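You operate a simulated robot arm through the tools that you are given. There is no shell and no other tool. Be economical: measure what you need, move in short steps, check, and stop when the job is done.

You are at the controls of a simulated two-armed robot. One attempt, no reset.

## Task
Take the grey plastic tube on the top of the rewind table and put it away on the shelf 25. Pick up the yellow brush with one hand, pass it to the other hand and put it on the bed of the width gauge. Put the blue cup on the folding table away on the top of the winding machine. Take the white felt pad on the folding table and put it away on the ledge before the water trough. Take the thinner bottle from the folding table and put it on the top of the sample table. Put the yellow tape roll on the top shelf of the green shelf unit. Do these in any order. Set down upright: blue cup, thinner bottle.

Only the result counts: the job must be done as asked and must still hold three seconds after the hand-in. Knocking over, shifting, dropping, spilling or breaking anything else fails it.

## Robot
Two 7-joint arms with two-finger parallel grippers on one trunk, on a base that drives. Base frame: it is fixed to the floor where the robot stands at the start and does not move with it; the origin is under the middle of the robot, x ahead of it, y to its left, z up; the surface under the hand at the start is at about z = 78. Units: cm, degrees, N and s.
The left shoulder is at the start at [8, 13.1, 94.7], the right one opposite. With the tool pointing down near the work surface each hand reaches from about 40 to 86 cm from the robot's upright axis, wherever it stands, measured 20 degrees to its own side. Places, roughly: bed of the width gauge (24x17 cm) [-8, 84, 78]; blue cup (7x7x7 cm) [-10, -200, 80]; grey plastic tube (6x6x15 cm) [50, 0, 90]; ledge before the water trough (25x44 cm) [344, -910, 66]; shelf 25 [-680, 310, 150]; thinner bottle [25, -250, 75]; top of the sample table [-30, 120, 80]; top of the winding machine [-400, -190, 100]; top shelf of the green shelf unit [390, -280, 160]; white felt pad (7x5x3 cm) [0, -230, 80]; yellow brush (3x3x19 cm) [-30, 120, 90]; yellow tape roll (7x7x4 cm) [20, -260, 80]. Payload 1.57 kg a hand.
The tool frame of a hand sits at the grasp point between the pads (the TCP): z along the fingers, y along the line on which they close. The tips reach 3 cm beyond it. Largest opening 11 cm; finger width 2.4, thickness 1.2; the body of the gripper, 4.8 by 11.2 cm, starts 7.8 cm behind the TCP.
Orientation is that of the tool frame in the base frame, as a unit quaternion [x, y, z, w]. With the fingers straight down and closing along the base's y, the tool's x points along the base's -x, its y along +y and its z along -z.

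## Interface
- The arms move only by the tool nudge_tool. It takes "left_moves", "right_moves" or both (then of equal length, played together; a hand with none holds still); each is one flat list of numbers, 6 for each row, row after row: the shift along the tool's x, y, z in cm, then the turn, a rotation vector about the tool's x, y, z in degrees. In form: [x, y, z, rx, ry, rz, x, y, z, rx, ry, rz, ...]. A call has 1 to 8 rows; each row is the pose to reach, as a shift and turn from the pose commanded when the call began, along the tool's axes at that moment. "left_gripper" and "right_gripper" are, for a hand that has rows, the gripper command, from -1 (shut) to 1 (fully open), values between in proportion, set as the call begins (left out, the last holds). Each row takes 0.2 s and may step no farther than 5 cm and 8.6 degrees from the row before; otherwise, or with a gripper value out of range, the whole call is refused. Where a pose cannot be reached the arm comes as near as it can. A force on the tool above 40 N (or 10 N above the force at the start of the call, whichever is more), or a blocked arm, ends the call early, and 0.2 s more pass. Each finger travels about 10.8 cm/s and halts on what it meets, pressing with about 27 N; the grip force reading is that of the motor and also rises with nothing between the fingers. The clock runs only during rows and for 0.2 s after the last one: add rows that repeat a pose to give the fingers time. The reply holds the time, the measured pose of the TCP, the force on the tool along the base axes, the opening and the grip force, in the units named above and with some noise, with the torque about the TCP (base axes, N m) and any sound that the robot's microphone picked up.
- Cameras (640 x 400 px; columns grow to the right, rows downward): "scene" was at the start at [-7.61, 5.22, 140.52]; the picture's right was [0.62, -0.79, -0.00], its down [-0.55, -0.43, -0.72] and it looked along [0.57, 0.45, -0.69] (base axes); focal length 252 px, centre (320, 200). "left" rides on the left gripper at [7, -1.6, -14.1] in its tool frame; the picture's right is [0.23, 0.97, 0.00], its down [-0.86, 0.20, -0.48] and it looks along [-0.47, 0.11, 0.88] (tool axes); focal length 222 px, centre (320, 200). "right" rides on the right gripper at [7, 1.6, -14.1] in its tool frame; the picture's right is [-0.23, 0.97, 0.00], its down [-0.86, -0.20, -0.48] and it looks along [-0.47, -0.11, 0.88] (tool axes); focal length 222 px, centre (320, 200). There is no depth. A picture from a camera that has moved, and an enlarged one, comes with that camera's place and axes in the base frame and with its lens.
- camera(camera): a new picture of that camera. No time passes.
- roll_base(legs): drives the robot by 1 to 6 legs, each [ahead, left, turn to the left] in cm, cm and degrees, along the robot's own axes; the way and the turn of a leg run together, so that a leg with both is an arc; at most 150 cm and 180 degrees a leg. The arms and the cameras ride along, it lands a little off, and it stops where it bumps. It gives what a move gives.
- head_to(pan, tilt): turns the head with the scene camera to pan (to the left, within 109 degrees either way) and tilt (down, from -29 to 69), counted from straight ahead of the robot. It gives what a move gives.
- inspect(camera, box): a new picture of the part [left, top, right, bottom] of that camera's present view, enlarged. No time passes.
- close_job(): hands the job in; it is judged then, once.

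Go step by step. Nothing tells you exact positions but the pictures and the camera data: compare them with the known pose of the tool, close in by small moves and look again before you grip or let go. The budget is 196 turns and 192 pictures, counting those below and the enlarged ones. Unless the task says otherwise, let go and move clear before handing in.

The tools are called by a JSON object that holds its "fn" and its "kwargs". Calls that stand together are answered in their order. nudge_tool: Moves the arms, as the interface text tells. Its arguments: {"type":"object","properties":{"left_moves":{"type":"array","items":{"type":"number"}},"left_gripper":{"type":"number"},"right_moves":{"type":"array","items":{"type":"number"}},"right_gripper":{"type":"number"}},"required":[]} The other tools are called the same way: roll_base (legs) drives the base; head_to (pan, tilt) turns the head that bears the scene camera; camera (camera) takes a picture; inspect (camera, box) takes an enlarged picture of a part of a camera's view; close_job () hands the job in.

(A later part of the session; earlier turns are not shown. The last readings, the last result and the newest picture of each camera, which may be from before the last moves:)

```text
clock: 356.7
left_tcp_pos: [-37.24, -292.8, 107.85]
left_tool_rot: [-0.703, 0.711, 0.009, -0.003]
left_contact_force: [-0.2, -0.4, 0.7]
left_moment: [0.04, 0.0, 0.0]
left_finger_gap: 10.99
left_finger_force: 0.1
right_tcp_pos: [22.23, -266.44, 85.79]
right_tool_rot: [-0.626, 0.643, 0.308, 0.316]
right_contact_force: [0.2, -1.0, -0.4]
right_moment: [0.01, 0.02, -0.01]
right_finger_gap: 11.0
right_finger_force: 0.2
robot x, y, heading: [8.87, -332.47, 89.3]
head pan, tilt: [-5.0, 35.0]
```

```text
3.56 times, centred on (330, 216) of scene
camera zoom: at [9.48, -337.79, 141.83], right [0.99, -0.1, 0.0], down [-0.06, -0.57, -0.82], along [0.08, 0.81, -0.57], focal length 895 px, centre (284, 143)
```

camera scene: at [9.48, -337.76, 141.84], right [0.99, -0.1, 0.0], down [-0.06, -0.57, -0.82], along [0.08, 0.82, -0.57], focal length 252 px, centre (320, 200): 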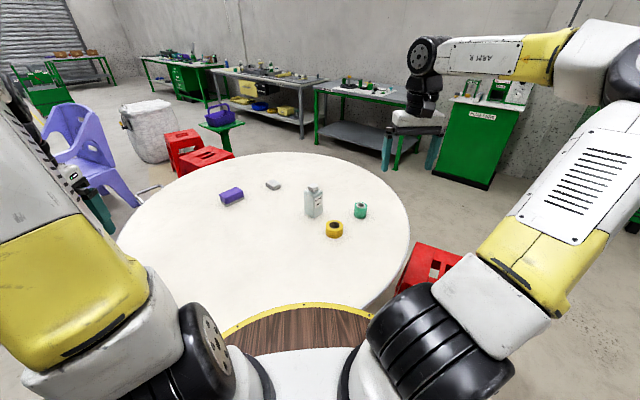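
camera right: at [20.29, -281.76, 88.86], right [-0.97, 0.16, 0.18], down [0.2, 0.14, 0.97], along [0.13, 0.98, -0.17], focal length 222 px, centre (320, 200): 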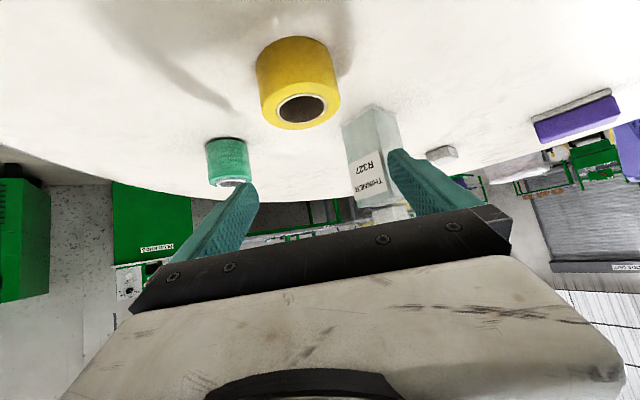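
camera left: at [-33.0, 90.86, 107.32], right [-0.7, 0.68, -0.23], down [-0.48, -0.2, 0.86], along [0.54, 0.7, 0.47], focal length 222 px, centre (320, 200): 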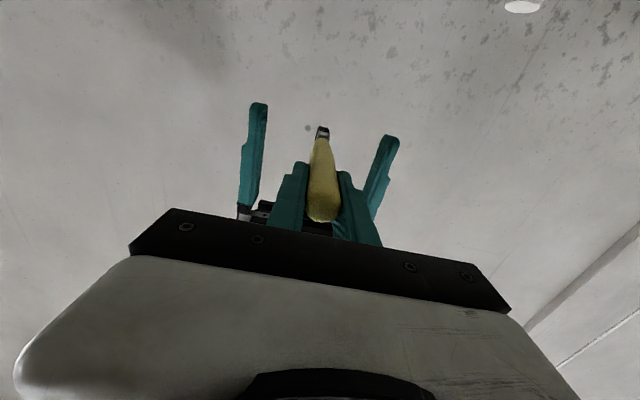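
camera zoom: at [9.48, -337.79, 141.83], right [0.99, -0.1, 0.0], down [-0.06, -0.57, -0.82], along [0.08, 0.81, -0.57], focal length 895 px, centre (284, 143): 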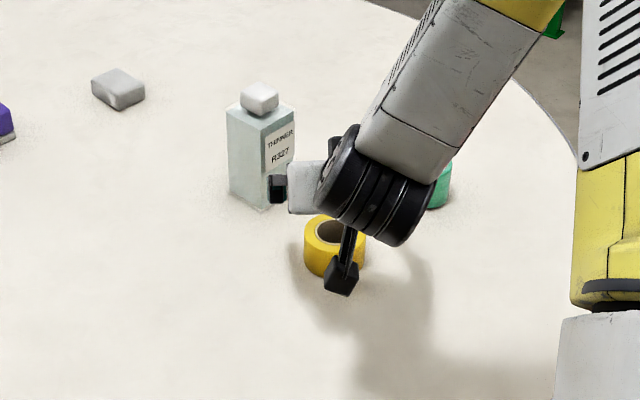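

The tape is right under the hand (22.4,-266.2). I lower straight down and grip.

{"fn": "nudge_tool", "kwargs": {"right_moves": [2.4, -0.2, 1.8, 0, 0, 0, 4.7, -0.2, 3.6, 0, 0, 0, 5.9, -0.2, 4.7, 0, 0, 0]}}

{"fn": "camera", "kwargs": {"camera": "right"}}

```text
clock: 357.5
left_tcp_pos: [-37.21, -292.77, 107.84]
left_tool_rot: [-0.703, 0.711, 0.009, -0.003]
left_contact_force: [0.2, 0.2, 0.0]
left_moment: [0.01, 0.01, 0.02]
left_finger_gap: 11.0
left_finger_force: 0.1
right_tcp_pos: [22.43, -266.25, 78.32]
right_tool_rot: [-0.627, 0.643, 0.307, 0.315]
right_contact_force: [-0.2, -0.6, -0.3]
right_moment: [-0.01, -0.05, 0.0]
right_finger_gap: 11.0
right_finger_force: 0.0
robot x, y, heading: [9.27, -332.6, 89.1]
head pan, tilt: [-5.0, 35.0]
```

```text
70 pictures are left
camera right: at [20.49, -281.68, 81.3], right [-0.97, 0.16, 0.18], down [0.2, 0.14, 0.97], along [0.13, 0.98, -0.17], focal length 222 px, centre (320, 200)
```

right: 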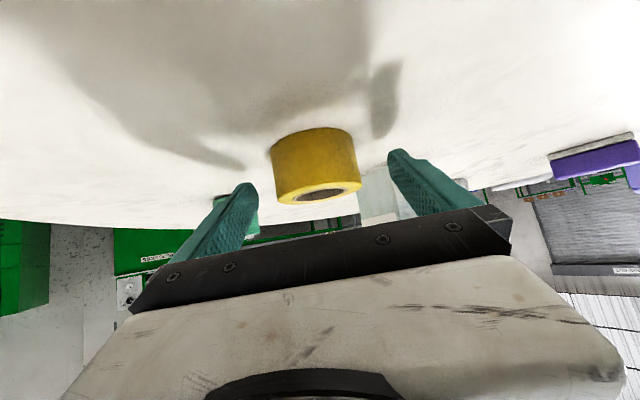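

The tape's middle sits about 2 cm lower than the grasp point, so I draw back 1.5 cm so the finger tips meet it squarely, then close.

{"fn": "nudge_tool", "kwargs": {"right_moves": [0.92, -0.2, -1.18, 0, 0, 0, 1.1, -0.2, -1.0, 0, 0, 0]}}

{"fn": "nudge_tool", "kwargs": {"right_moves": [0, 0, 0, 0, 0, 0, 0, 0, 0, 0, 0, 0, 0, 0, 0, 0, 0, 0, 0, 0, 0, 0, 0, 0], "right_gripper": -1}}

{"fn": "camera", "kwargs": {"camera": "right"}}

```text
clock: 358.1
left_tcp_pos: [-37.17, -292.79, 107.92]
left_tool_rot: [-0.702, 0.712, 0.009, -0.004]
left_contact_force: [0.1, 0.1, -0.1]
left_moment: [0.01, -0.03, 0.02]
left_finger_gap: 10.97
left_finger_force: 0.0
right_tcp_pos: [22.68, -267.79, 77.96]
right_tool_rot: [-0.627, 0.642, 0.308, 0.316]
right_contact_force: [-0.1, 0.5, -0.1]
right_moment: [-0.01, 0.03, 0.01]
right_finger_gap: 10.99
right_finger_force: 0.0
robot x, y, heading: [9.06, -332.23, 89.0]
head pan, tilt: [-5.0, 35.0]
```

```text
clock: 359.1
left_tcp_pos: [-37.13, -292.87, 107.79]
left_tool_rot: [-0.702, 0.712, 0.009, -0.004]
left_contact_force: [-0.7, -0.5, 0.1]
left_moment: [0.05, 0.01, -0.01]
left_finger_gap: 10.98
left_finger_force: 0.1
right_tcp_pos: [22.82, -267.8, 78.0]
right_tool_rot: [-0.626, 0.643, 0.308, 0.315]
right_contact_force: [-0.1, -0.1, -0.2]
right_moment: [0.0, 0.01, 0.01]
right_finger_gap: 6.5
right_finger_force: 27.0
robot x, y, heading: [8.8, -332.89, 89.0]
head pan, tilt: [-5.0, 35.0]
```

```text
69 pictures are left
camera right: at [20.69, -283.15, 81.06], right [-0.97, 0.16, 0.18], down [0.2, 0.14, 0.97], along [0.13, 0.98, -0.17], focal length 222 px, centre (320, 200)
```

right: 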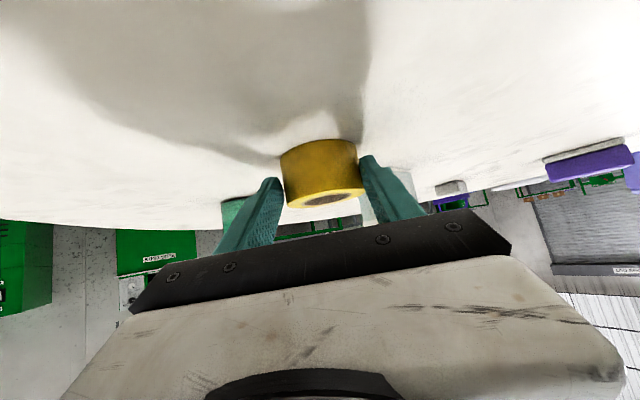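

Gripped at 6.5 cm. I lift the tape.

{"fn": "nudge_tool", "kwargs": {"right_moves": [-2.4, 0, -1.8, 0, 0, 0, -5.5, 0, -4.3, 0, 0, 0, -9, 0, -7, 0, 0, 0, -12.5, 0, -9.8, 0, 0, 0, -16, 0, -12.5, 0, 0, 0, -19.5, 0, -15.3, 0, 0, 0]}}

{"fn": "camera", "kwargs": {"camera": "right"}}

{"fn": "camera", "kwargs": {"camera": "scene"}}

```text
clock: 360.5
left_tcp_pos: [-37.27, -292.8, 107.87]
left_tool_rot: [-0.703, 0.712, 0.009, -0.005]
left_contact_force: [-0.6, 0.1, -0.6]
left_moment: [-0.05, 0.0, 0.0]
left_finger_gap: 10.99
left_finger_force: 0.0
right_tcp_pos: [22.53, -267.87, 102.62]
right_tool_rot: [-0.627, 0.643, 0.307, 0.315]
right_contact_force: [0.2, -0.2, -1.4]
right_moment: [-0.04, 0.01, -0.02]
right_finger_gap: 6.5
right_finger_force: 26.7
robot x, y, heading: [9.02, -332.56, 88.9]
head pan, tilt: [-5.0, 35.0]
```

```text
68 pictures are left
camera right: at [20.6, -283.28, 105.8], right [-0.97, 0.16, 0.18], down [0.2, 0.14, 0.97], along [0.13, 0.98, -0.17], focal length 222 px, centre (320, 200)
```

right: 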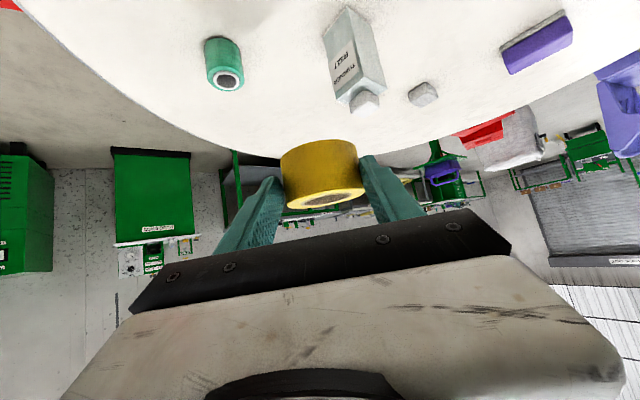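

```text
67 pictures are left
camera scene: at [9.49, -337.72, 141.83], right [0.99, -0.1, 0.0], down [-0.06, -0.57, -0.82], along [0.08, 0.81, -0.57], focal length 252 px, centre (320, 200)
```

scene: 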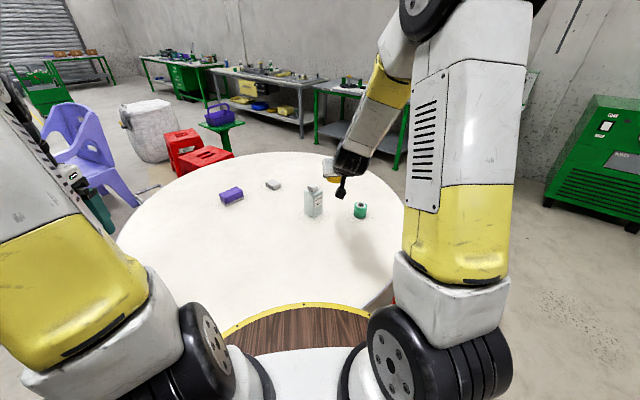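

The tape is secure. Next the left hand takes the bottle: its square body seems turned about 34°, so I'll yaw the left hand to match its faces. I shift the base right 18 cm and bring the left hand near.

{"fn": "roll_base", "kwargs": {"legs": [[0, -18, 0]]}}

{"fn": "nudge_tool", "kwargs": {"left_moves": [-3.56, -3.25, 0, 0, 0, 4.25, -7.1, -6.5, 0, 0, 0, 8.5, -10.7, -9.75, 0, 0, 0, 12.75, -14.2, -13, 0, 0, 0, 17, -17.8, -16.2, 0, 0, 0, 21.2, -21.4, -19.5, 0, 0, 0, 25.5, -25, -22.8, 0, 0, 0, 29.8, -28.5, -26, 0, 0, 0, 34], "right_moves": [0, -2, 0, 0, 0, 0, 0, -4, 0, 0, 0, 0, 0, -6, 0, 0, 0, 0, 0, -8, 0, 0, 0, 0, 0, -8, 0, 0, 0, 0, 0, -8, 0, 0, 0, 0, 0, -8, 0, 0, 0, 0, 0, -8, 0, 0, 0, 0]}}

{"fn": "nudge_tool", "kwargs": {"left_moves": [0, 0, 0, 0, -8, 0, 0, 0, 0, 0, -16, 0, 0, 0, 0, 0, -24, 0, 0, 0, 0, 0, -32, 0, 0, 0, 0, 0, -40, 0, 0, 0, 0, 0, -48, 0]}}

{"fn": "camera", "kwargs": {"camera": "left"}}

{"fn": "camera", "kwargs": {"camera": "scene"}}

```text
clock: 362.1
left_tcp_pos: [-19.11, -293.02, 107.83]
left_tool_rot: [-0.703, 0.711, 0.009, -0.005]
left_contact_force: [0.3, 0.3, 0.4]
left_moment: [-0.03, -0.01, 0.06]
left_finger_gap: 11.02
left_finger_force: 0.1
right_tcp_pos: [40.62, -268.2, 102.8]
right_tool_rot: [-0.626, 0.643, 0.307, 0.315]
right_contact_force: [0.4, 0.0, -1.4]
right_moment: [-0.02, -0.02, 0.04]
right_finger_gap: 6.5
right_finger_force: 26.4
robot x, y, heading: [26.98, -333.0, 89.0]
head pan, tilt: [-5.0, 35.0]
```

```text
clock: 363.9
left_tcp_pos: [7.16, -265.03, 107.57]
left_tool_rot: [-0.464, 0.886, 0.008, -0.007]
left_contact_force: [-0.4, -0.1, 0.2]
left_moment: [0.01, -0.06, -0.03]
left_finger_gap: 11.02
left_finger_force: 0.0
right_tcp_pos: [48.66, -268.37, 102.59]
right_tool_rot: [-0.626, 0.643, 0.308, 0.315]
right_contact_force: [-0.6, -0.7, -0.2]
right_moment: [-0.02, 0.01, -0.01]
right_finger_gap: 6.46
right_finger_force: 27.3
robot x, y, heading: [26.96, -332.79, 89.4]
head pan, tilt: [-5.0, 35.0]
```

```text
clock: 365.2
left_tcp_pos: [7.28, -264.94, 107.75]
left_tool_rot: [-0.42, 0.812, 0.195, 0.354]
left_contact_force: [0.7, 0.2, -0.8]
left_moment: [0.0, 0.01, -0.01]
left_finger_gap: 11.0
left_finger_force: 0.1
right_tcp_pos: [48.66, -268.37, 102.53]
right_tool_rot: [-0.627, 0.643, 0.308, 0.314]
right_contact_force: [0.1, -0.1, -0.2]
right_moment: [-0.02, 0.02, 0.02]
right_finger_gap: 6.47
right_finger_force: 26.9
robot x, y, heading: [26.96, -332.62, 89.0]
head pan, tilt: [-5.0, 35.0]
```

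```text
66 pictures are left
camera left: at [0.05, -278.35, 111.97], right [-0.89, 0.43, -0.15], down [-0.02, 0.28, 0.96], along [0.46, 0.86, -0.24], focal length 222 px, centre (320, 200)
```

left: 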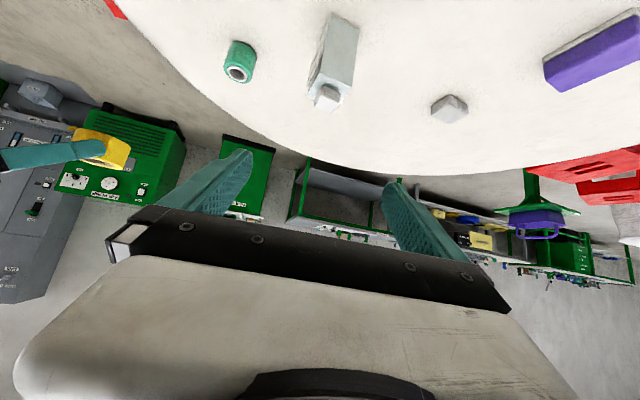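

```text
65 pictures are left
camera scene: at [27.53, -338.04, 141.83], right [0.99, -0.1, 0.0], down [-0.06, -0.57, -0.82], along [0.08, 0.81, -0.57], focal length 252 px, centre (320, 200)
```

scene: 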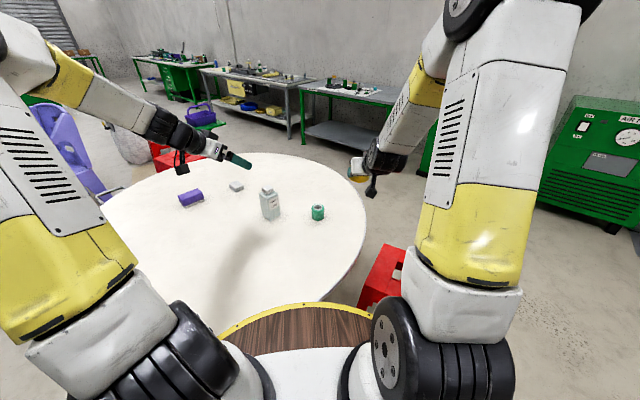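

The bottle is 12.9 cm ahead along the hand's direction, faces nearly square to it. I lower to bottle height, then check.

{"fn": "nudge_tool", "kwargs": {"left_moves": [3.5, 0.2, 3.2, 0, 0, 0, 7, 0.4, 6.4, 0, 0, 0, 10.5, 0.6, 9.6, 0, 0, 0, 14, 0.7, 12.8, 0, 0, 0, 17.5, 0.7, 16, 0, 0, 0]}}

{"fn": "camera", "kwargs": {"camera": "left"}}

```text
clock: 366.4
left_tcp_pos: [6.35, -264.21, 83.99]
left_tool_rot: [-0.42, 0.812, 0.196, 0.354]
left_contact_force: [0.2, -0.3, -0.2]
left_moment: [-0.02, 0.0, 0.03]
left_finger_gap: 11.0
left_finger_force: 0.1
right_tcp_pos: [48.57, -268.28, 102.65]
right_tool_rot: [-0.626, 0.643, 0.307, 0.316]
right_contact_force: [0.7, 0.6, -0.5]
right_moment: [-0.02, 0.05, -0.01]
right_finger_gap: 6.46
right_finger_force: 26.8
robot x, y, heading: [26.97, -332.88, 89.1]
head pan, tilt: [-5.0, 35.0]
```

```text
64 pictures are left
camera left: at [-0.93, -277.6, 88.33], right [-0.89, 0.43, -0.15], down [-0.02, 0.28, 0.96], along [0.45, 0.86, -0.24], focal length 222 px, centre (320, 200)
```

left: 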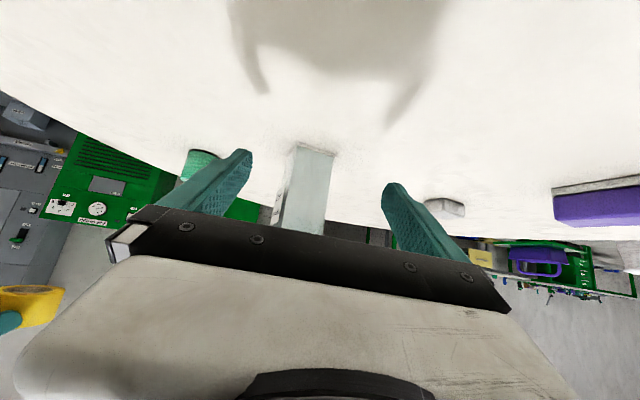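

Aligned. I advance around the bottle and check before closing.

{"fn": "nudge_tool", "kwargs": {"left_moves": [-2.9, 0, 3.2, 0, 0, 0, -5.8, 0, 6.4, 0, 0, 0, -8.5, 0, 9.3, 0, 0, 0]}}

{"fn": "camera", "kwargs": {"camera": "left"}}

```text
clock: 367.2
left_tcp_pos: [13.45, -253.89, 83.88]
left_tool_rot: [-0.421, 0.812, 0.195, 0.355]
left_contact_force: [-0.5, -0.2, 0.5]
left_moment: [0.0, -0.05, -0.02]
left_finger_gap: 11.01
left_finger_force: 0.1
right_tcp_pos: [48.61, -268.35, 102.61]
right_tool_rot: [-0.627, 0.643, 0.307, 0.315]
right_contact_force: [0.5, 0.5, -0.5]
right_moment: [-0.06, -0.07, -0.02]
right_finger_gap: 6.45
right_finger_force: 27.1
robot x, y, heading: [26.91, -333.2, 89.0]
head pan, tilt: [-5.0, 35.0]
```

```text
63 pictures are left
camera left: at [6.2, -267.23, 88.37], right [-0.89, 0.43, -0.15], down [-0.02, 0.29, 0.96], along [0.45, 0.86, -0.24], focal length 222 px, centre (320, 200)
```

left: 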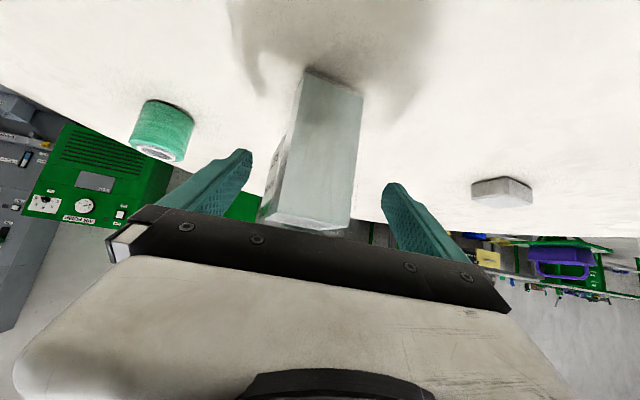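

{"fn": "nudge_tool", "kwargs": {"left_moves": [-0.4, 0, 0.45, 0, 0, 0, -0.4, 0, 0.45, 0, 0, 0, -0.4, 0, 0.45, 0, 0, 0, -0.4, 0, 0.45, 0, 0, 0], "left_gripper": -1}}

{"fn": "camera", "kwargs": {"camera": "left"}}

```text
clock: 368.2
left_tcp_pos: [13.74, -253.37, 84.0]
left_tool_rot: [-0.421, 0.812, 0.196, 0.354]
left_contact_force: [2.0, 1.4, 4.5]
left_moment: [-0.03, -0.4, 0.03]
left_finger_gap: 6.32
left_finger_force: 26.9
right_tcp_pos: [48.55, -268.32, 102.63]
right_tool_rot: [-0.628, 0.642, 0.308, 0.314]
right_contact_force: [-0.7, -0.7, -0.4]
right_moment: [-0.03, 0.0, 0.04]
right_finger_gap: 6.41
right_finger_force: 26.9
robot x, y, heading: [26.87, -332.98, 89.1]
head pan, tilt: [-5.0, 35.0]
```

```text
62 pictures are left
camera left: at [6.61, -266.71, 88.35], right [-0.89, 0.43, -0.15], down [-0.02, 0.28, 0.96], along [0.46, 0.86, -0.24], focal length 222 px, centre (320, 200)
```

left: 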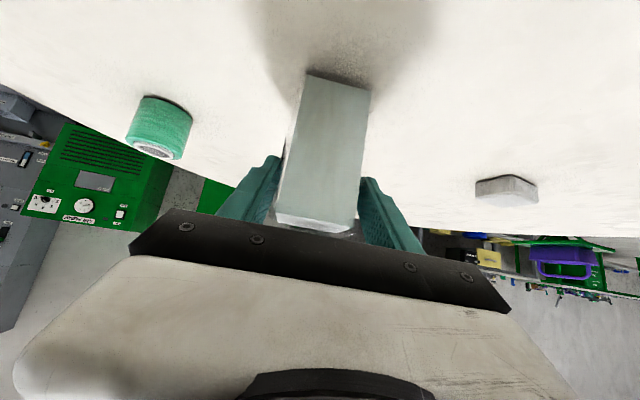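

The bottle is held with its faces flat to the fingers. I lift it and draw it in.

{"fn": "nudge_tool", "kwargs": {"left_moves": [-1.5, 0, -1.35, 0, 0, 0, -4.5, 0, -4, 0, 0, 0, -7.5, 0, -6.8, 0, 0, 0, -10.7, 0, -9.7, 0, 0, 0, -13.5, 0, -12.5, 0, 0, 0, -16, 0, -16.5, 0, 0, 0, -15, 2, -20.5, 0, 0, 0]}}

{"fn": "camera", "kwargs": {"camera": "left"}}

{"fn": "camera", "kwargs": {"camera": "scene"}}

```text
clock: 369.9
left_tcp_pos: [9.98, -256.64, 108.81]
left_tool_rot: [-0.421, 0.812, 0.195, 0.354]
left_contact_force: [1.4, -0.3, -3.3]
left_moment: [-0.09, 0.09, 0.0]
left_finger_gap: 6.38
left_finger_force: 26.8
right_tcp_pos: [48.57, -268.29, 102.49]
right_tool_rot: [-0.626, 0.644, 0.308, 0.315]
right_contact_force: [0.0, -0.5, -0.1]
right_moment: [0.04, 0.03, 0.02]
right_finger_gap: 6.42
right_finger_force: 27.1
robot x, y, heading: [27.05, -333.05, 89.0]
head pan, tilt: [-5.0, 35.0]
```

```text
61 pictures are left
camera left: at [2.72, -270.02, 113.33], right [-0.89, 0.43, -0.15], down [-0.02, 0.29, 0.96], along [0.46, 0.86, -0.25], focal length 222 px, centre (320, 200)
```

left: 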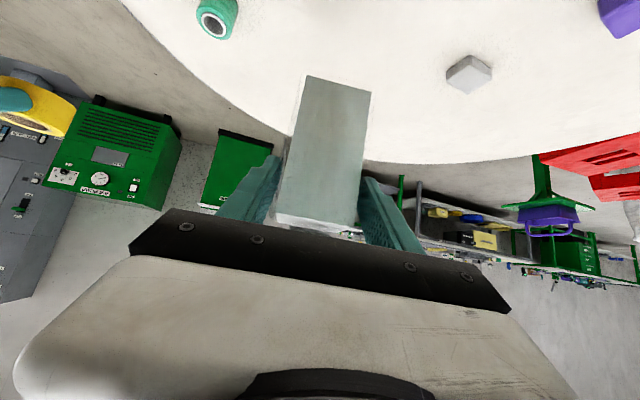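

```text
60 pictures are left
camera scene: at [27.53, -337.99, 141.83], right [0.99, -0.1, 0.0], down [-0.06, -0.57, -0.82], along [0.09, 0.81, -0.57], focal length 252 px, centre (320, 200)
```

scene: 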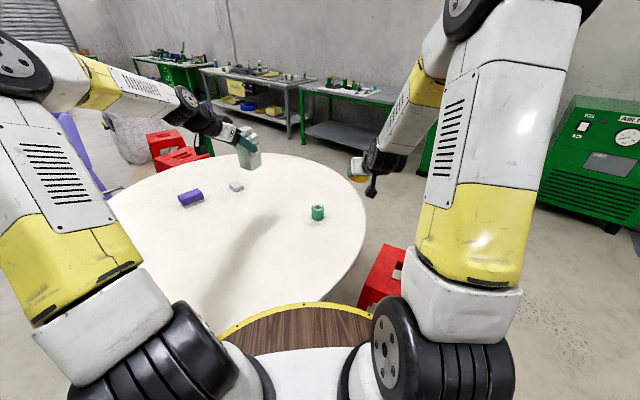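

Both objects are in hand. I back off, turn to face the wall, strafe right to opposite the green shelf unit and approach it.

{"fn": "roll_base", "kwargs": {"legs": [[-14, 0, 0], [0, 0, -44], [0, -130, 0], [0, -62, 0], [130, 0, 0], [45, 0, 0]]}}

{"fn": "head_to", "kwargs": {"pan": -10, "tilt": 10}}

{"fn": "camera", "kwargs": {"camera": "scene"}}

```text
clock: 390.9
left_tcp_pos: [327.42, -290.91, 108.92]
left_tool_rot: [-0.087, 0.91, 0.049, 0.401]
left_contact_force: [-0.3, 0.9, -3.1]
left_moment: [-0.01, 0.08, 0.04]
left_finger_gap: 6.34
left_finger_force: 27.2
right_tcp_pos: [347.32, -326.33, 102.71]
right_tool_rot: [-0.34, 0.831, 0.168, 0.407]
right_contact_force: [0.6, -0.2, -1.1]
right_moment: [-0.01, 0.0, -0.01]
right_finger_gap: 6.34
right_finger_force: 27.4
robot x, y, heading: [286.66, -358.11, 45.2]
head pan, tilt: [-5.0, 35.0]
```

```text
clock: 391.8
left_tcp_pos: [327.42, -290.88, 108.95]
left_tool_rot: [-0.086, 0.911, 0.047, 0.401]
left_contact_force: [0.0, 0.5, -3.2]
left_moment: [-0.01, 0.13, 0.01]
left_finger_gap: 6.36
left_finger_force: 27.2
right_tcp_pos: [347.29, -326.36, 102.54]
right_tool_rot: [-0.341, 0.831, 0.167, 0.406]
right_contact_force: [0.0, -0.1, 0.1]
right_moment: [-0.02, 0.05, 0.01]
right_finger_gap: 6.32
right_finger_force: 26.9
robot x, y, heading: [286.6, -357.83, 45.3]
head pan, tilt: [-10.0, 10.0]
```

```text
59 pictures are left
camera scene: at [284.4, -362.15, 145.84], right [0.57, -0.82, 0.0], down [-0.14, -0.1, -0.98], along [0.81, 0.57, -0.17], focal length 252 px, centre (320, 200)
```

scene: 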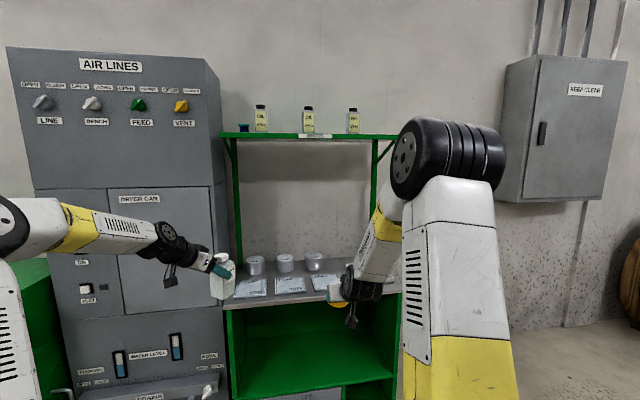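

The shelf's free spot is between the second and third bottle. I raise and level the right hand with the tape, and draw the left hand with the bottle back to the side so it stays clear of the cabinet.

{"fn": "nudge_tool", "kwargs": {"right_moves": [-2.9, 0, -2.8, 0, -2, 0, -5.7, 0, -5.6, 0, -4, 0, -8.6, 0, -8.4, 0, -6, 0, -11.5, 0, -11.2, 0, -8, 0, -14.3, 0, -14, 0, -10, 0, -17.2, 0, -16.7, 0, -12, 0, -20, 0, -19.5, 0, -14, 0, -22.9, 0, -22.3, 0, -16.5, 0], "left_moves": [3.3, 0.6, -3.65, -3.1, 0, -2.9, 6.6, 1.2, -7.3, -6.3, 0, -5.7, 9.9, 1.8, -10.9, -9.4, 0, -8.6, 13.2, 2.4, -14.6, -12.6, 0, -11.4, 16.5, 3, -18.2, -15.8, 0, -14.3, 19.9, 3.6, -21.9, -18.9, 0, -17.2, 23.2, 4.2, -25.5, -22, 0, -20, 26.5, 4.8, -29.2, -25.2, 0, -22.9]}}

{"fn": "nudge_tool", "kwargs": {"right_moves": [-4, 0, -2.1, 0, -2.4, 0, -8, 0, -4.2, 0, -4.8, 0, -12, 0, -6.4, 0, -7.2, 0, -16, 0, -8.5, 0, -9.6, 0, -20.1, 0, -10.6, 0, -12, 0, -24.1, 0, -12.7, 0, -14.4, 0, -28.2, 0, -14.9, 0, -16.5, 0]}}

{"fn": "camera", "kwargs": {"camera": "scene"}}

{"fn": "camera", "kwargs": {"camera": "right"}}

```text
refused: row 6 steps farther than a row can; nothing moved
```

```text
clock: 393.4
left_tcp_pos: [327.61, -290.99, 108.85]
left_tool_rot: [-0.085, 0.911, 0.048, 0.4]
left_contact_force: [1.8, -0.5, -3.6]
left_moment: [-0.02, 0.13, 0.05]
left_finger_gap: 6.33
left_finger_force: 27.0
right_tcp_pos: [351.4, -322.66, 133.91]
right_tool_rot: [-0.313, 0.764, 0.215, 0.521]
right_contact_force: [0.7, -0.7, -1.7]
right_moment: [-0.03, 0.04, 0.06]
right_finger_gap: 6.37
right_finger_force: 27.0
robot x, y, heading: [286.72, -357.72, 44.9]
head pan, tilt: [-10.0, 10.0]
```

```text
58 pictures are left
camera scene: at [284.47, -362.21, 145.84], right [0.57, -0.82, 0.0], down [-0.14, -0.1, -0.98], along [0.81, 0.57, -0.17], focal length 252 px, centre (320, 200)
```

scene: 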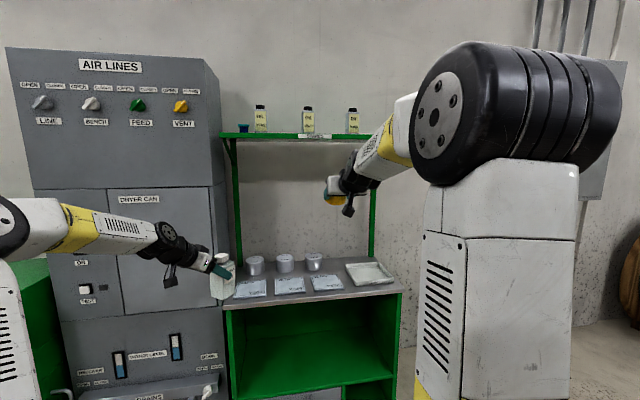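

```text
57 pictures are left
camera right: at [338.97, -332.57, 132.57], right [-0.62, 0.75, 0.21], down [0.04, -0.24, 0.97], along [0.78, 0.61, 0.12], focal length 222 px, centre (320, 200)
```

right: 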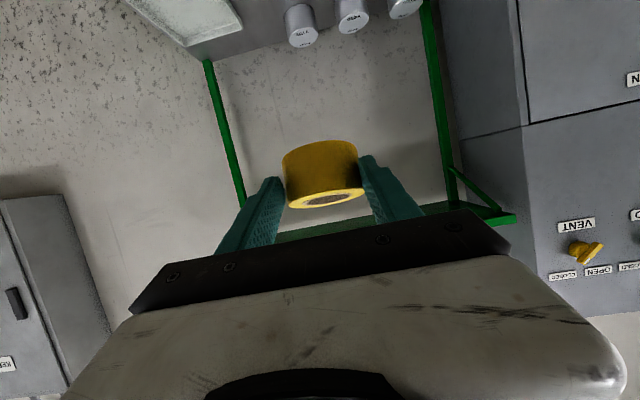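

The left rows were just too long; the right hand rose partway. I redo the left with shorter steps and finish raising the right.

{"fn": "nudge_tool", "kwargs": {"right_moves": [-3.2, 0, -2.9, 0, -2, 0, -6.4, 0, -5.7, 0, -4, 0, -9.5, 0, -8.6, 0, -6, 0, -12.7, 0, -11.4, 0, -8, 0, -15.9, 0, -14.3, 0, -10, 0, -19, 0, -17.2, 0, -12, 0, -22.2, 0, -20, 0, -14, 0, -25.4, 0, -22.9, 0, -16.5, 0], "left_moves": [3.1, 0.6, -3.4, -3.1, 0, -2.9, 6.2, 1.1, -6.9, -6.2, 0, -5.7, 9.4, 1.7, -10.3, -9.4, 0, -8.6, 12.5, 2.2, -13.7, -12.5, 0, -11.4, 15.6, 2.8, -17.2, -15.7, 0, -14.3, 18.7, 3.4, -20.6, -18.8, 0, -17.1, 21.9, 3.9, -24.1, -22, 0, -20, 25, 4.5, -27.5, -25.2, 0, -22.9]}}

{"fn": "head_to", "kwargs": {"pan": 0, "tilt": 8}}

{"fn": "camera", "kwargs": {"camera": "scene"}}

```text
clock: 395.2
left_tcp_pos: [290.94, -294.1, 108.94]
left_tool_rot: [-0.343, 0.847, 0.156, 0.376]
left_contact_force: [0.4, 0.2, -3.7]
left_moment: [-0.07, 0.1, 0.02]
left_finger_gap: 6.33
left_finger_force: 27.1
left hand out of reach, approached as far as the arm can: row 8
right_tcp_pos: [342.44, -330.92, 165.93]
right_tool_rot: [-0.279, 0.681, 0.257, 0.626]
right_contact_force: [1.1, -0.1, -0.7]
right_moment: [-0.04, 0.01, 0.02]
right_finger_gap: 5.88
right_finger_force: 26.6
robot x, y, heading: [286.65, -357.31, 45.1]
head pan, tilt: [-10.0, 10.0]
```

```text
clock: 395.9
left_tcp_pos: [290.91, -294.16, 109.07]
left_tool_rot: [-0.343, 0.847, 0.154, 0.376]
left_contact_force: [-0.1, -0.5, -2.8]
left_moment: [-0.07, 0.08, -0.03]
left_finger_gap: 6.35
left_finger_force: 27.4
right_tcp_pos: [342.41, -331.0, 165.99]
right_tool_rot: [-0.28, 0.682, 0.257, 0.625]
right_contact_force: [0.3, -0.5, -1.5]
right_moment: [-0.04, 0.01, 0.0]
right_finger_gap: 5.9
right_finger_force: 27.1
robot x, y, heading: [286.69, -357.47, 45.2]
head pan, tilt: [0.0, 8.0]
```

```text
56 pictures are left
camera scene: at [283.31, -360.94, 146.17], right [0.71, -0.71, 0.0], down [-0.1, -0.1, -0.99], along [0.7, 0.7, -0.14], focal length 252 px, centre (320, 200)
```

scene: 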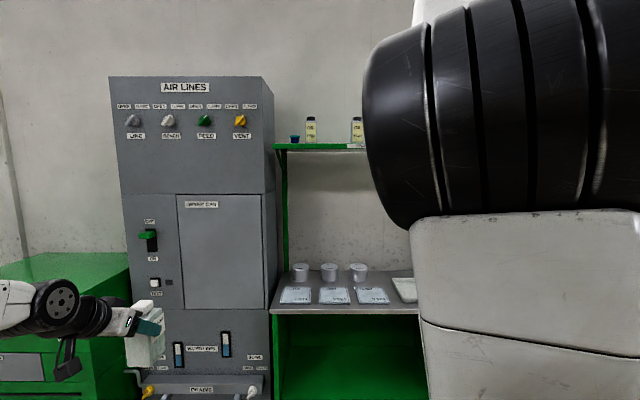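

The right grip width dropped from 6.4 to 5.9 cm; I check the tape with the right camera.

{"fn": "camera", "kwargs": {"camera": "right"}}

```text
55 pictures are left
camera right: at [330.85, -340.23, 160.1], right [-0.67, 0.71, 0.23], down [-0.15, -0.43, 0.89], along [0.73, 0.56, 0.39], focal length 222 px, centre (320, 200)
```

right: 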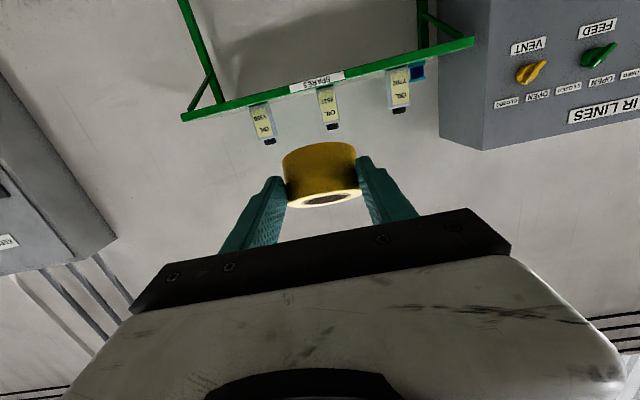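

The tape is still well held. The shelf's front edge is at z≈155, v≈60, with bottles at u≈452, 474 and 495; I'll use the gap at u≈484. First I swing the left hand with the bottle further out to the side.

{"fn": "nudge_tool", "kwargs": {"left_moves": [2.4, 2.5, -2.7, -3.1, 0, -2.8, 4.8, 5.1, -5.4, -6.2, 0, -5.6, 7.2, 7.6, -8, -9.3, 0, -8.3, 9.7, 10.1, -10.7, -12.4, 0, -11.1, 12.1, 12.7, -13.4, -15.5, 0, -13.9, 14.5, 15.2, -16.1, -18.6, 0, -16.7]}}

{"fn": "roll_base", "kwargs": {"legs": [[0, -8.5, 0], [36, 0, 0]]}}

{"fn": "camera", "kwargs": {"camera": "right"}}

{"fn": "head_to", "kwargs": {"pan": 20, "tilt": 20}}

{"fn": "camera", "kwargs": {"camera": "scene"}}

```text
clock: 397.3
left_tcp_pos: [264.83, -298.74, 109.09]
left_tool_rot: [-0.523, 0.746, 0.242, 0.334]
left_contact_force: [-0.2, 0.9, -3.2]
left_moment: [-0.09, 0.02, 0.01]
left_finger_gap: 6.37
left_finger_force: 26.4
right_tcp_pos: [342.56, -331.12, 165.86]
right_tool_rot: [-0.279, 0.681, 0.257, 0.626]
right_contact_force: [-0.5, -0.1, -1.2]
right_moment: [-0.04, 0.01, 0.02]
right_finger_gap: 5.83
right_finger_force: 26.6
robot x, y, heading: [287.01, -357.57, 45.1]
head pan, tilt: [0.0, 8.0]
```

```text
clock: 400.3
left_tcp_pos: [296.08, -279.21, 109.16]
left_tool_rot: [-0.524, 0.745, 0.243, 0.332]
left_contact_force: [-0.6, -0.3, -2.8]
left_moment: [-0.08, 0.0, 0.0]
left_finger_gap: 6.32
left_finger_force: 26.8
right_tcp_pos: [373.75, -311.23, 165.96]
right_tool_rot: [-0.281, 0.68, 0.259, 0.626]
right_contact_force: [0.4, 0.4, -0.9]
right_moment: [-0.03, 0.02, -0.02]
right_finger_gap: 5.8
right_finger_force: 27.4
robot x, y, heading: [318.07, -338.07, 45.1]
head pan, tilt: [0.0, 8.0]
```

```text
54 pictures are left
camera right: at [362.22, -320.44, 160.13], right [-0.67, 0.7, 0.23], down [-0.15, -0.43, 0.89], along [0.73, 0.57, 0.39], focal length 222 px, centre (320, 200)
```

right: 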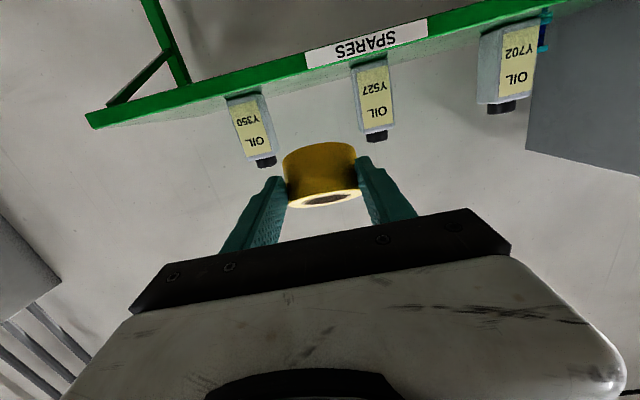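

```text
clock: 401.2
left_tcp_pos: [296.18, -279.2, 109.07]
left_tool_rot: [-0.524, 0.745, 0.243, 0.333]
left_contact_force: [0.3, 0.0, -3.7]
left_moment: [-0.09, 0.0, -0.02]
left_finger_gap: 6.35
left_finger_force: 27.1
right_tcp_pos: [373.71, -311.34, 165.89]
right_tool_rot: [-0.28, 0.681, 0.258, 0.626]
right_contact_force: [-0.4, 0.5, -1.4]
right_moment: [-0.01, 0.04, -0.02]
right_finger_gap: 5.81
right_finger_force: 26.6
robot x, y, heading: [317.99, -338.19, 45.2]
head pan, tilt: [20.0, 20.0]
```

```text
53 pictures are left
camera scene: at [312.14, -339.44, 144.22], right [0.91, -0.42, 0.0], down [-0.14, -0.31, -0.94], along [0.39, 0.85, -0.34], focal length 252 px, centre (320, 200)
```

scene: 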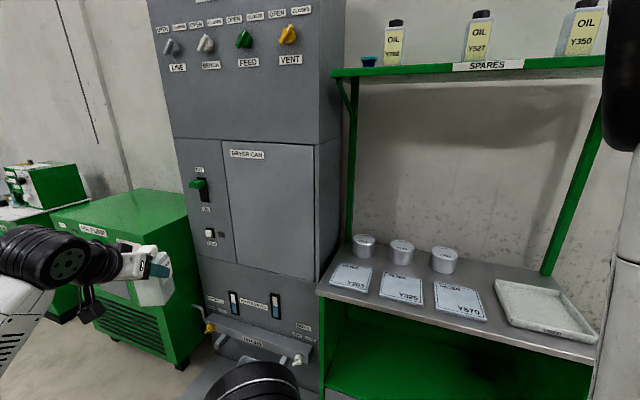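

The gap centre is at u≈485, the shelf front at v≈63.6, its top at z≈156. I creep forward 17 cm, shift 1 cm right, and look again.

{"fn": "roll_base", "kwargs": {"legs": [[17, -1, 0]]}}

{"fn": "camera", "kwargs": {"camera": "right"}}

{"fn": "head_to", "kwargs": {"pan": -12, "tilt": -5}}

{"fn": "camera", "kwargs": {"camera": "scene"}}

```text
clock: 402.6
left_tcp_pos: [308.74, -267.67, 109.17]
left_tool_rot: [-0.524, 0.745, 0.243, 0.333]
left_contact_force: [-0.1, 1.0, -4.1]
left_moment: [-0.05, 0.05, 0.03]
left_finger_gap: 6.35
left_finger_force: 26.9
right_tcp_pos: [386.51, -299.92, 165.91]
right_tool_rot: [-0.279, 0.681, 0.257, 0.626]
right_contact_force: [-0.5, -0.3, -0.4]
right_moment: [0.0, 0.04, -0.01]
right_finger_gap: 5.82
right_finger_force: 27.1
robot x, y, heading: [330.8, -326.96, 45.2]
head pan, tilt: [20.0, 20.0]
```

```text
52 pictures are left
camera right: at [374.93, -309.04, 160.13], right [-0.67, 0.7, 0.23], down [-0.15, -0.43, 0.89], along [0.73, 0.57, 0.39], focal length 222 px, centre (320, 200)
```

right: 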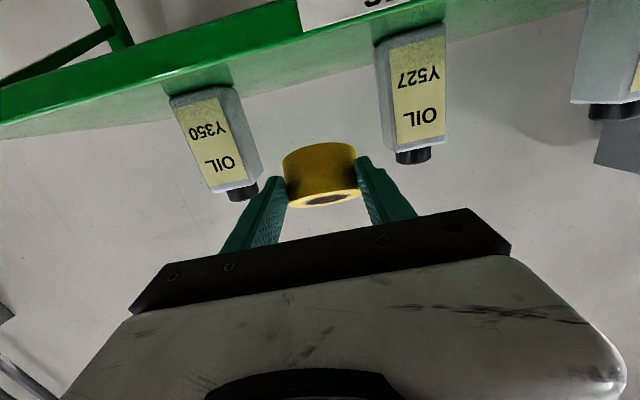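

```text
clock: 403.6
left_tcp_pos: [308.84, -267.68, 109.23]
left_tool_rot: [-0.524, 0.745, 0.244, 0.333]
left_contact_force: [-0.8, -1.0, -2.9]
left_moment: [-0.1, 0.03, 0.01]
left_finger_gap: 6.36
left_finger_force: 27.1
right_tcp_pos: [386.61, -299.81, 165.95]
right_tool_rot: [-0.279, 0.681, 0.258, 0.626]
right_contact_force: [-0.5, 0.1, -1.2]
right_moment: [-0.06, 0.01, 0.0]
right_finger_gap: 5.8
right_finger_force: 27.3
robot x, y, heading: [331.01, -326.31, 45.2]
head pan, tilt: [-12.0, -5.0]
```

```text
51 pictures are left
camera scene: at [328.26, -331.65, 148.21], right [0.55, -0.84, 0.0], down [0.07, 0.05, -1.0], along [0.83, 0.55, 0.09], focal length 252 px, centre (320, 200)
```

scene: 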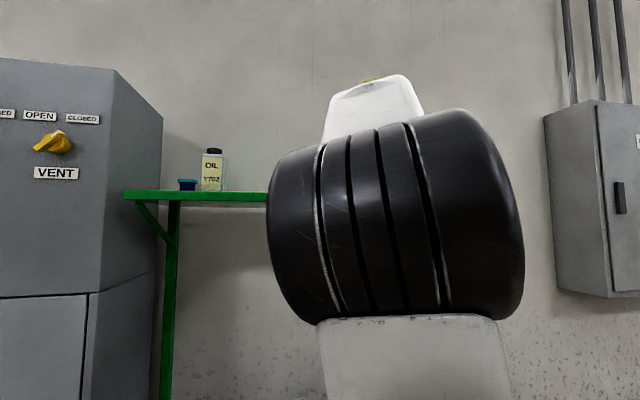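

The tape is centred between the two bottles. I move it 6 cm forward over the shelf, lowering slightly.

{"fn": "nudge_tool", "kwargs": {"right_moves": [-0.25, 0, 3, 0, 0, 0, -0.5, 0, 6, 0, 0, 0, 1.5, 0, 6.2, 0, 0, 0, 3, 0, 6.3, 0, 0, 0]}}

{"fn": "camera", "kwargs": {"camera": "right"}}

```text
clock: 404.6
left_tcp_pos: [308.84, -267.71, 109.05]
left_tool_rot: [-0.524, 0.745, 0.244, 0.334]
left_contact_force: [-0.6, -0.4, -4.5]
left_moment: [-0.14, 0.04, 0.0]
left_finger_gap: 6.34
left_finger_force: 27.1
right_tcp_pos: [390.76, -295.68, 162.51]
right_tool_rot: [-0.28, 0.681, 0.258, 0.626]
right_contact_force: [-0.6, -0.4, -0.5]
right_moment: [-0.02, 0.03, 0.01]
right_finger_gap: 5.76
right_finger_force: 26.7
robot x, y, heading: [330.74, -326.56, 45.4]
head pan, tilt: [-12.0, -5.0]
```

```text
50 pictures are left
camera right: at [379.21, -304.77, 156.65], right [-0.67, 0.7, 0.23], down [-0.15, -0.43, 0.89], along [0.73, 0.57, 0.39], focal length 222 px, centre (320, 200)
```

right: 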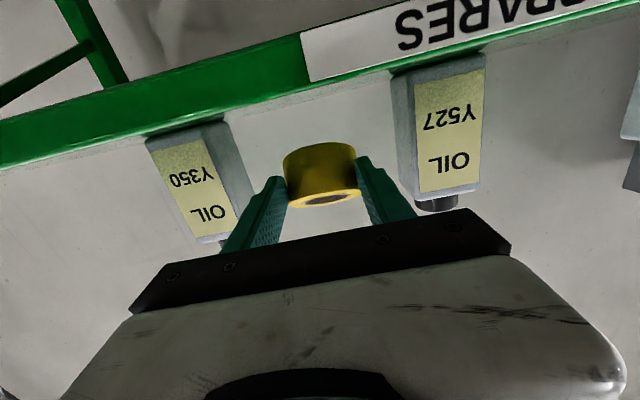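

The bottles leave about 12 cm between them, so I pull back 2 cm to keep the fingers in front of the bottles' faces, then lower in small steps to contact.

{"fn": "nudge_tool", "kwargs": {"right_moves": [0.1, 0.2, -2.2, 0, 0, 0, 0.9, 0.2, -2.1, 0, 0, 0, 1.5, 0.2, -2.05, 0, 0, 0]}}

{"fn": "camera", "kwargs": {"camera": "right"}}

```text
clock: 405.4
left_tcp_pos: [308.73, -267.75, 109.06]
left_tool_rot: [-0.524, 0.746, 0.243, 0.333]
left_contact_force: [0.5, 0.2, -3.2]
left_moment: [-0.12, 0.03, 0.0]
left_finger_gap: 6.35
left_finger_force: 27.2
right_tcp_pos: [389.17, -297.05, 161.15]
right_tool_rot: [-0.279, 0.68, 0.259, 0.627]
right_contact_force: [0.1, -0.2, -0.9]
right_moment: [-0.04, 0.04, 0.03]
right_finger_gap: 5.73
right_finger_force: 27.1
robot x, y, heading: [331.22, -327.04, 45.3]
head pan, tilt: [-12.0, -5.0]
```

```text
49 pictures are left
camera right: at [377.56, -306.18, 155.32], right [-0.67, 0.7, 0.23], down [-0.15, -0.43, 0.89], along [0.73, 0.57, 0.39], focal length 222 px, centre (320, 200)
```

right: 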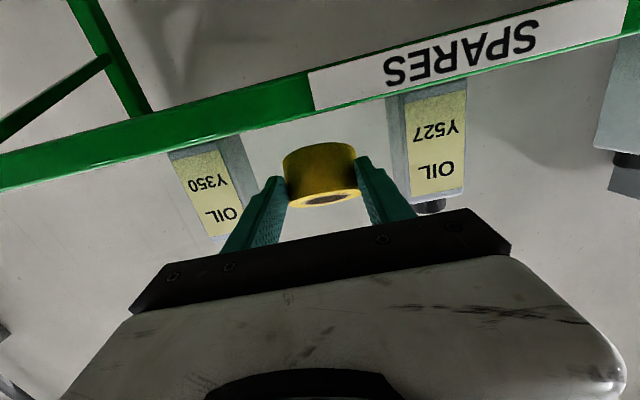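

About 1.5–2 cm remain. I lower in small steps.

{"fn": "nudge_tool", "kwargs": {"right_moves": [0.5, 0, 0.04, 0, 0, 0, 0.9, 0, 0.08, 0, 0, 0, 1.2, 0, 0.1, 0, 0, 0]}}

{"fn": "nudge_tool", "kwargs": {"right_moves": [0.3, 0, 0.03, 0, 0, 0, 0.5, 0, 0.04, 0, 0, 0]}}

{"fn": "camera", "kwargs": {"camera": "right"}}

```text
clock: 406.2
left_tcp_pos: [308.91, -267.76, 109.2]
left_tool_rot: [-0.524, 0.745, 0.243, 0.333]
left_contact_force: [-0.1, -0.9, -3.6]
left_moment: [-0.1, 0.05, 0.05]
left_finger_gap: 6.33
left_finger_force: 27.4
right_tcp_pos: [389.14, -297.05, 159.98]
right_tool_rot: [-0.279, 0.68, 0.258, 0.627]
right_contact_force: [0.5, -0.8, -0.6]
right_moment: [-0.01, 0.03, -0.02]
right_finger_gap: 5.73
right_finger_force: 26.9
robot x, y, heading: [330.75, -326.65, 45.4]
head pan, tilt: [-12.0, -5.0]
```

```text
clock: 406.8
left_tcp_pos: [308.85, -267.63, 109.24]
left_tool_rot: [-0.524, 0.745, 0.243, 0.333]
left_contact_force: [-0.1, -0.1, -3.4]
left_moment: [-0.06, 0.04, 0.0]
left_finger_gap: 6.34
left_finger_force: 26.7
right_tcp_pos: [389.15, -297.02, 159.39]
right_tool_rot: [-0.28, 0.68, 0.259, 0.626]
right_contact_force: [0.7, -0.3, -0.7]
right_moment: [-0.03, 0.03, 0.0]
right_finger_gap: 5.68
right_finger_force: 27.3
robot x, y, heading: [331.05, -326.62, 45.4]
head pan, tilt: [-12.0, -5.0]
```

```text
48 pictures are left
camera right: at [377.51, -306.19, 153.58], right [-0.67, 0.7, 0.23], down [-0.15, -0.43, 0.89], along [0.73, 0.57, 0.39], focal length 222 px, centre (320, 200)
```

right: 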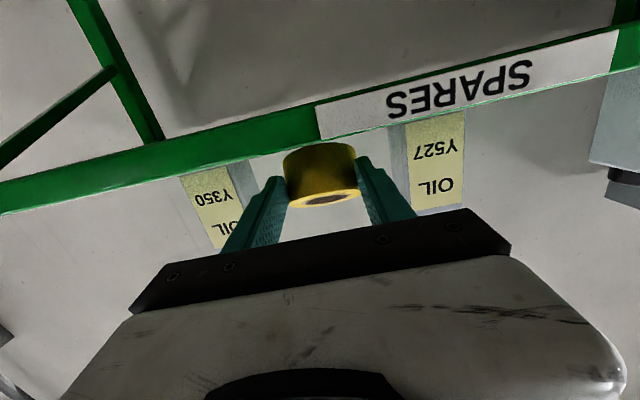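

{"fn": "nudge_tool", "kwargs": {"right_moves": [0.3, 0, 0.03, 0, 0, 0, 0.6, 0, 0.05, 0, 0, 0]}}

```text
clock: 407.4
left_tcp_pos: [308.87, -267.77, 109.09]
left_tool_rot: [-0.524, 0.745, 0.243, 0.333]
left_contact_force: [0.1, -0.4, -2.9]
left_moment: [-0.09, 0.04, -0.03]
left_finger_gap: 6.36
left_finger_force: 27.2
right_tcp_pos: [389.01, -297.0, 158.89]
right_tool_rot: [-0.279, 0.68, 0.258, 0.627]
right_contact_force: [-2.1, -0.3, 6.3]
right_moment: [0.13, -0.06, 0.04]
right_finger_gap: 5.67
right_finger_force: 26.7
robot x, y, heading: [330.99, -326.9, 45.4]
head pan, tilt: [-12.0, -5.0]
```

Light contact (6 N). I open just enough to let the tape settle flat.

{"fn": "nudge_tool", "kwargs": {"right_moves": [0, 0, 0, 0, 0, 0, 0, 0, 0, 0, 0, 0, 0, 0, 0, 0, 0, 0, 0, 0, 0, 0, 0, 0], "right_gripper": 0.33}}

{"fn": "camera", "kwargs": {"camera": "right"}}

```text
clock: 408.4
left_tcp_pos: [308.77, -267.74, 109.17]
left_tool_rot: [-0.524, 0.745, 0.244, 0.333]
left_contact_force: [0.3, 0.3, -3.9]
left_moment: [-0.08, 0.05, -0.03]
left_finger_gap: 6.35
left_finger_force: 26.9
right_tcp_pos: [389.13, -297.07, 158.8]
right_tool_rot: [-0.28, 0.681, 0.258, 0.626]
right_contact_force: [0.1, 0.5, -0.4]
right_moment: [0.0, 0.0, 0.0]
right_finger_gap: 7.32
right_finger_force: 0.0
robot x, y, heading: [330.57, -326.44, 45.3]
head pan, tilt: [-12.0, -5.0]
```

```text
47 pictures are left
camera right: at [377.52, -306.2, 152.98], right [-0.67, 0.7, 0.23], down [-0.15, -0.43, 0.89], along [0.73, 0.57, 0.39], focal length 222 px, centre (320, 200)
```

right: 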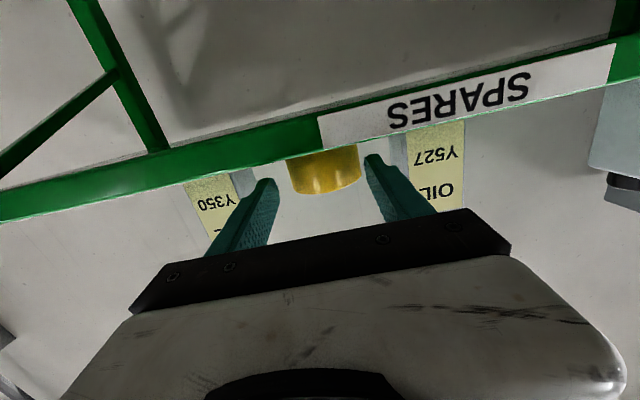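

The tape lies flat between the bottles. I raise the fingers off it and back away.

{"fn": "nudge_tool", "kwargs": {"right_moves": [-1.5, 0, -0.13, 0, 0, 0, -3, 0, -0.3, 0, 0, 0, -5, 0, -0.5, 0, 0, 0]}}

{"fn": "roll_base", "kwargs": {"legs": [[-30, 0, 0], [-25, 0, 0]]}}

{"fn": "camera", "kwargs": {"camera": "right"}}

```text
clock: 409.2
left_tcp_pos: [308.83, -267.76, 109.1]
left_tool_rot: [-0.524, 0.745, 0.244, 0.333]
left_contact_force: [0.1, 0.2, -2.7]
left_moment: [-0.1, 0.05, -0.03]
left_finger_gap: 6.35
left_finger_force: 27.4
right_tcp_pos: [389.04, -297.06, 163.91]
right_tool_rot: [-0.28, 0.681, 0.258, 0.626]
right_contact_force: [1.1, -0.1, -0.5]
right_moment: [0.01, 0.0, 0.01]
right_finger_gap: 7.34
right_finger_force: 0.1
robot x, y, heading: [331.09, -326.74, 45.3]
head pan, tilt: [-12.0, -5.0]
```

```text
clock: 412.6
left_tcp_pos: [270.22, -306.48, 109.28]
left_tool_rot: [-0.524, 0.745, 0.243, 0.333]
left_contact_force: [0.5, 0.5, -3.9]
left_moment: [-0.1, 0.03, 0.0]
left_finger_gap: 6.36
left_finger_force: 27.1
right_tcp_pos: [350.41, -335.99, 163.85]
right_tool_rot: [-0.28, 0.681, 0.258, 0.626]
right_contact_force: [0.1, 0.3, 0.2]
right_moment: [-0.01, -0.02, 0.01]
right_finger_gap: 7.32
right_finger_force: 0.0
robot x, y, heading: [292.36, -365.97, 45.3]
head pan, tilt: [-12.0, -5.0]
```

```text
46 pictures are left
camera right: at [338.86, -345.11, 158.03], right [-0.67, 0.7, 0.23], down [-0.15, -0.43, 0.89], along [0.73, 0.57, 0.39], focal length 222 px, centre (320, 200)
```

right: 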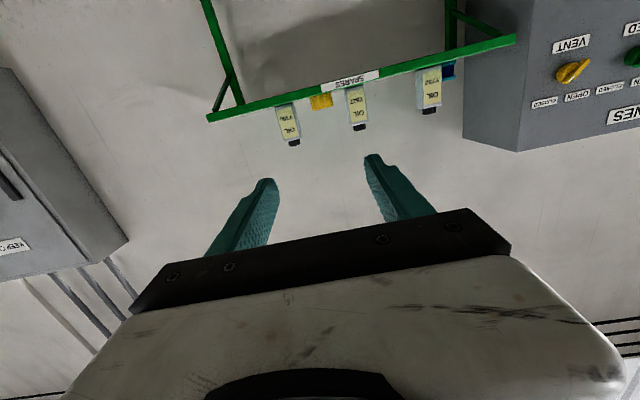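

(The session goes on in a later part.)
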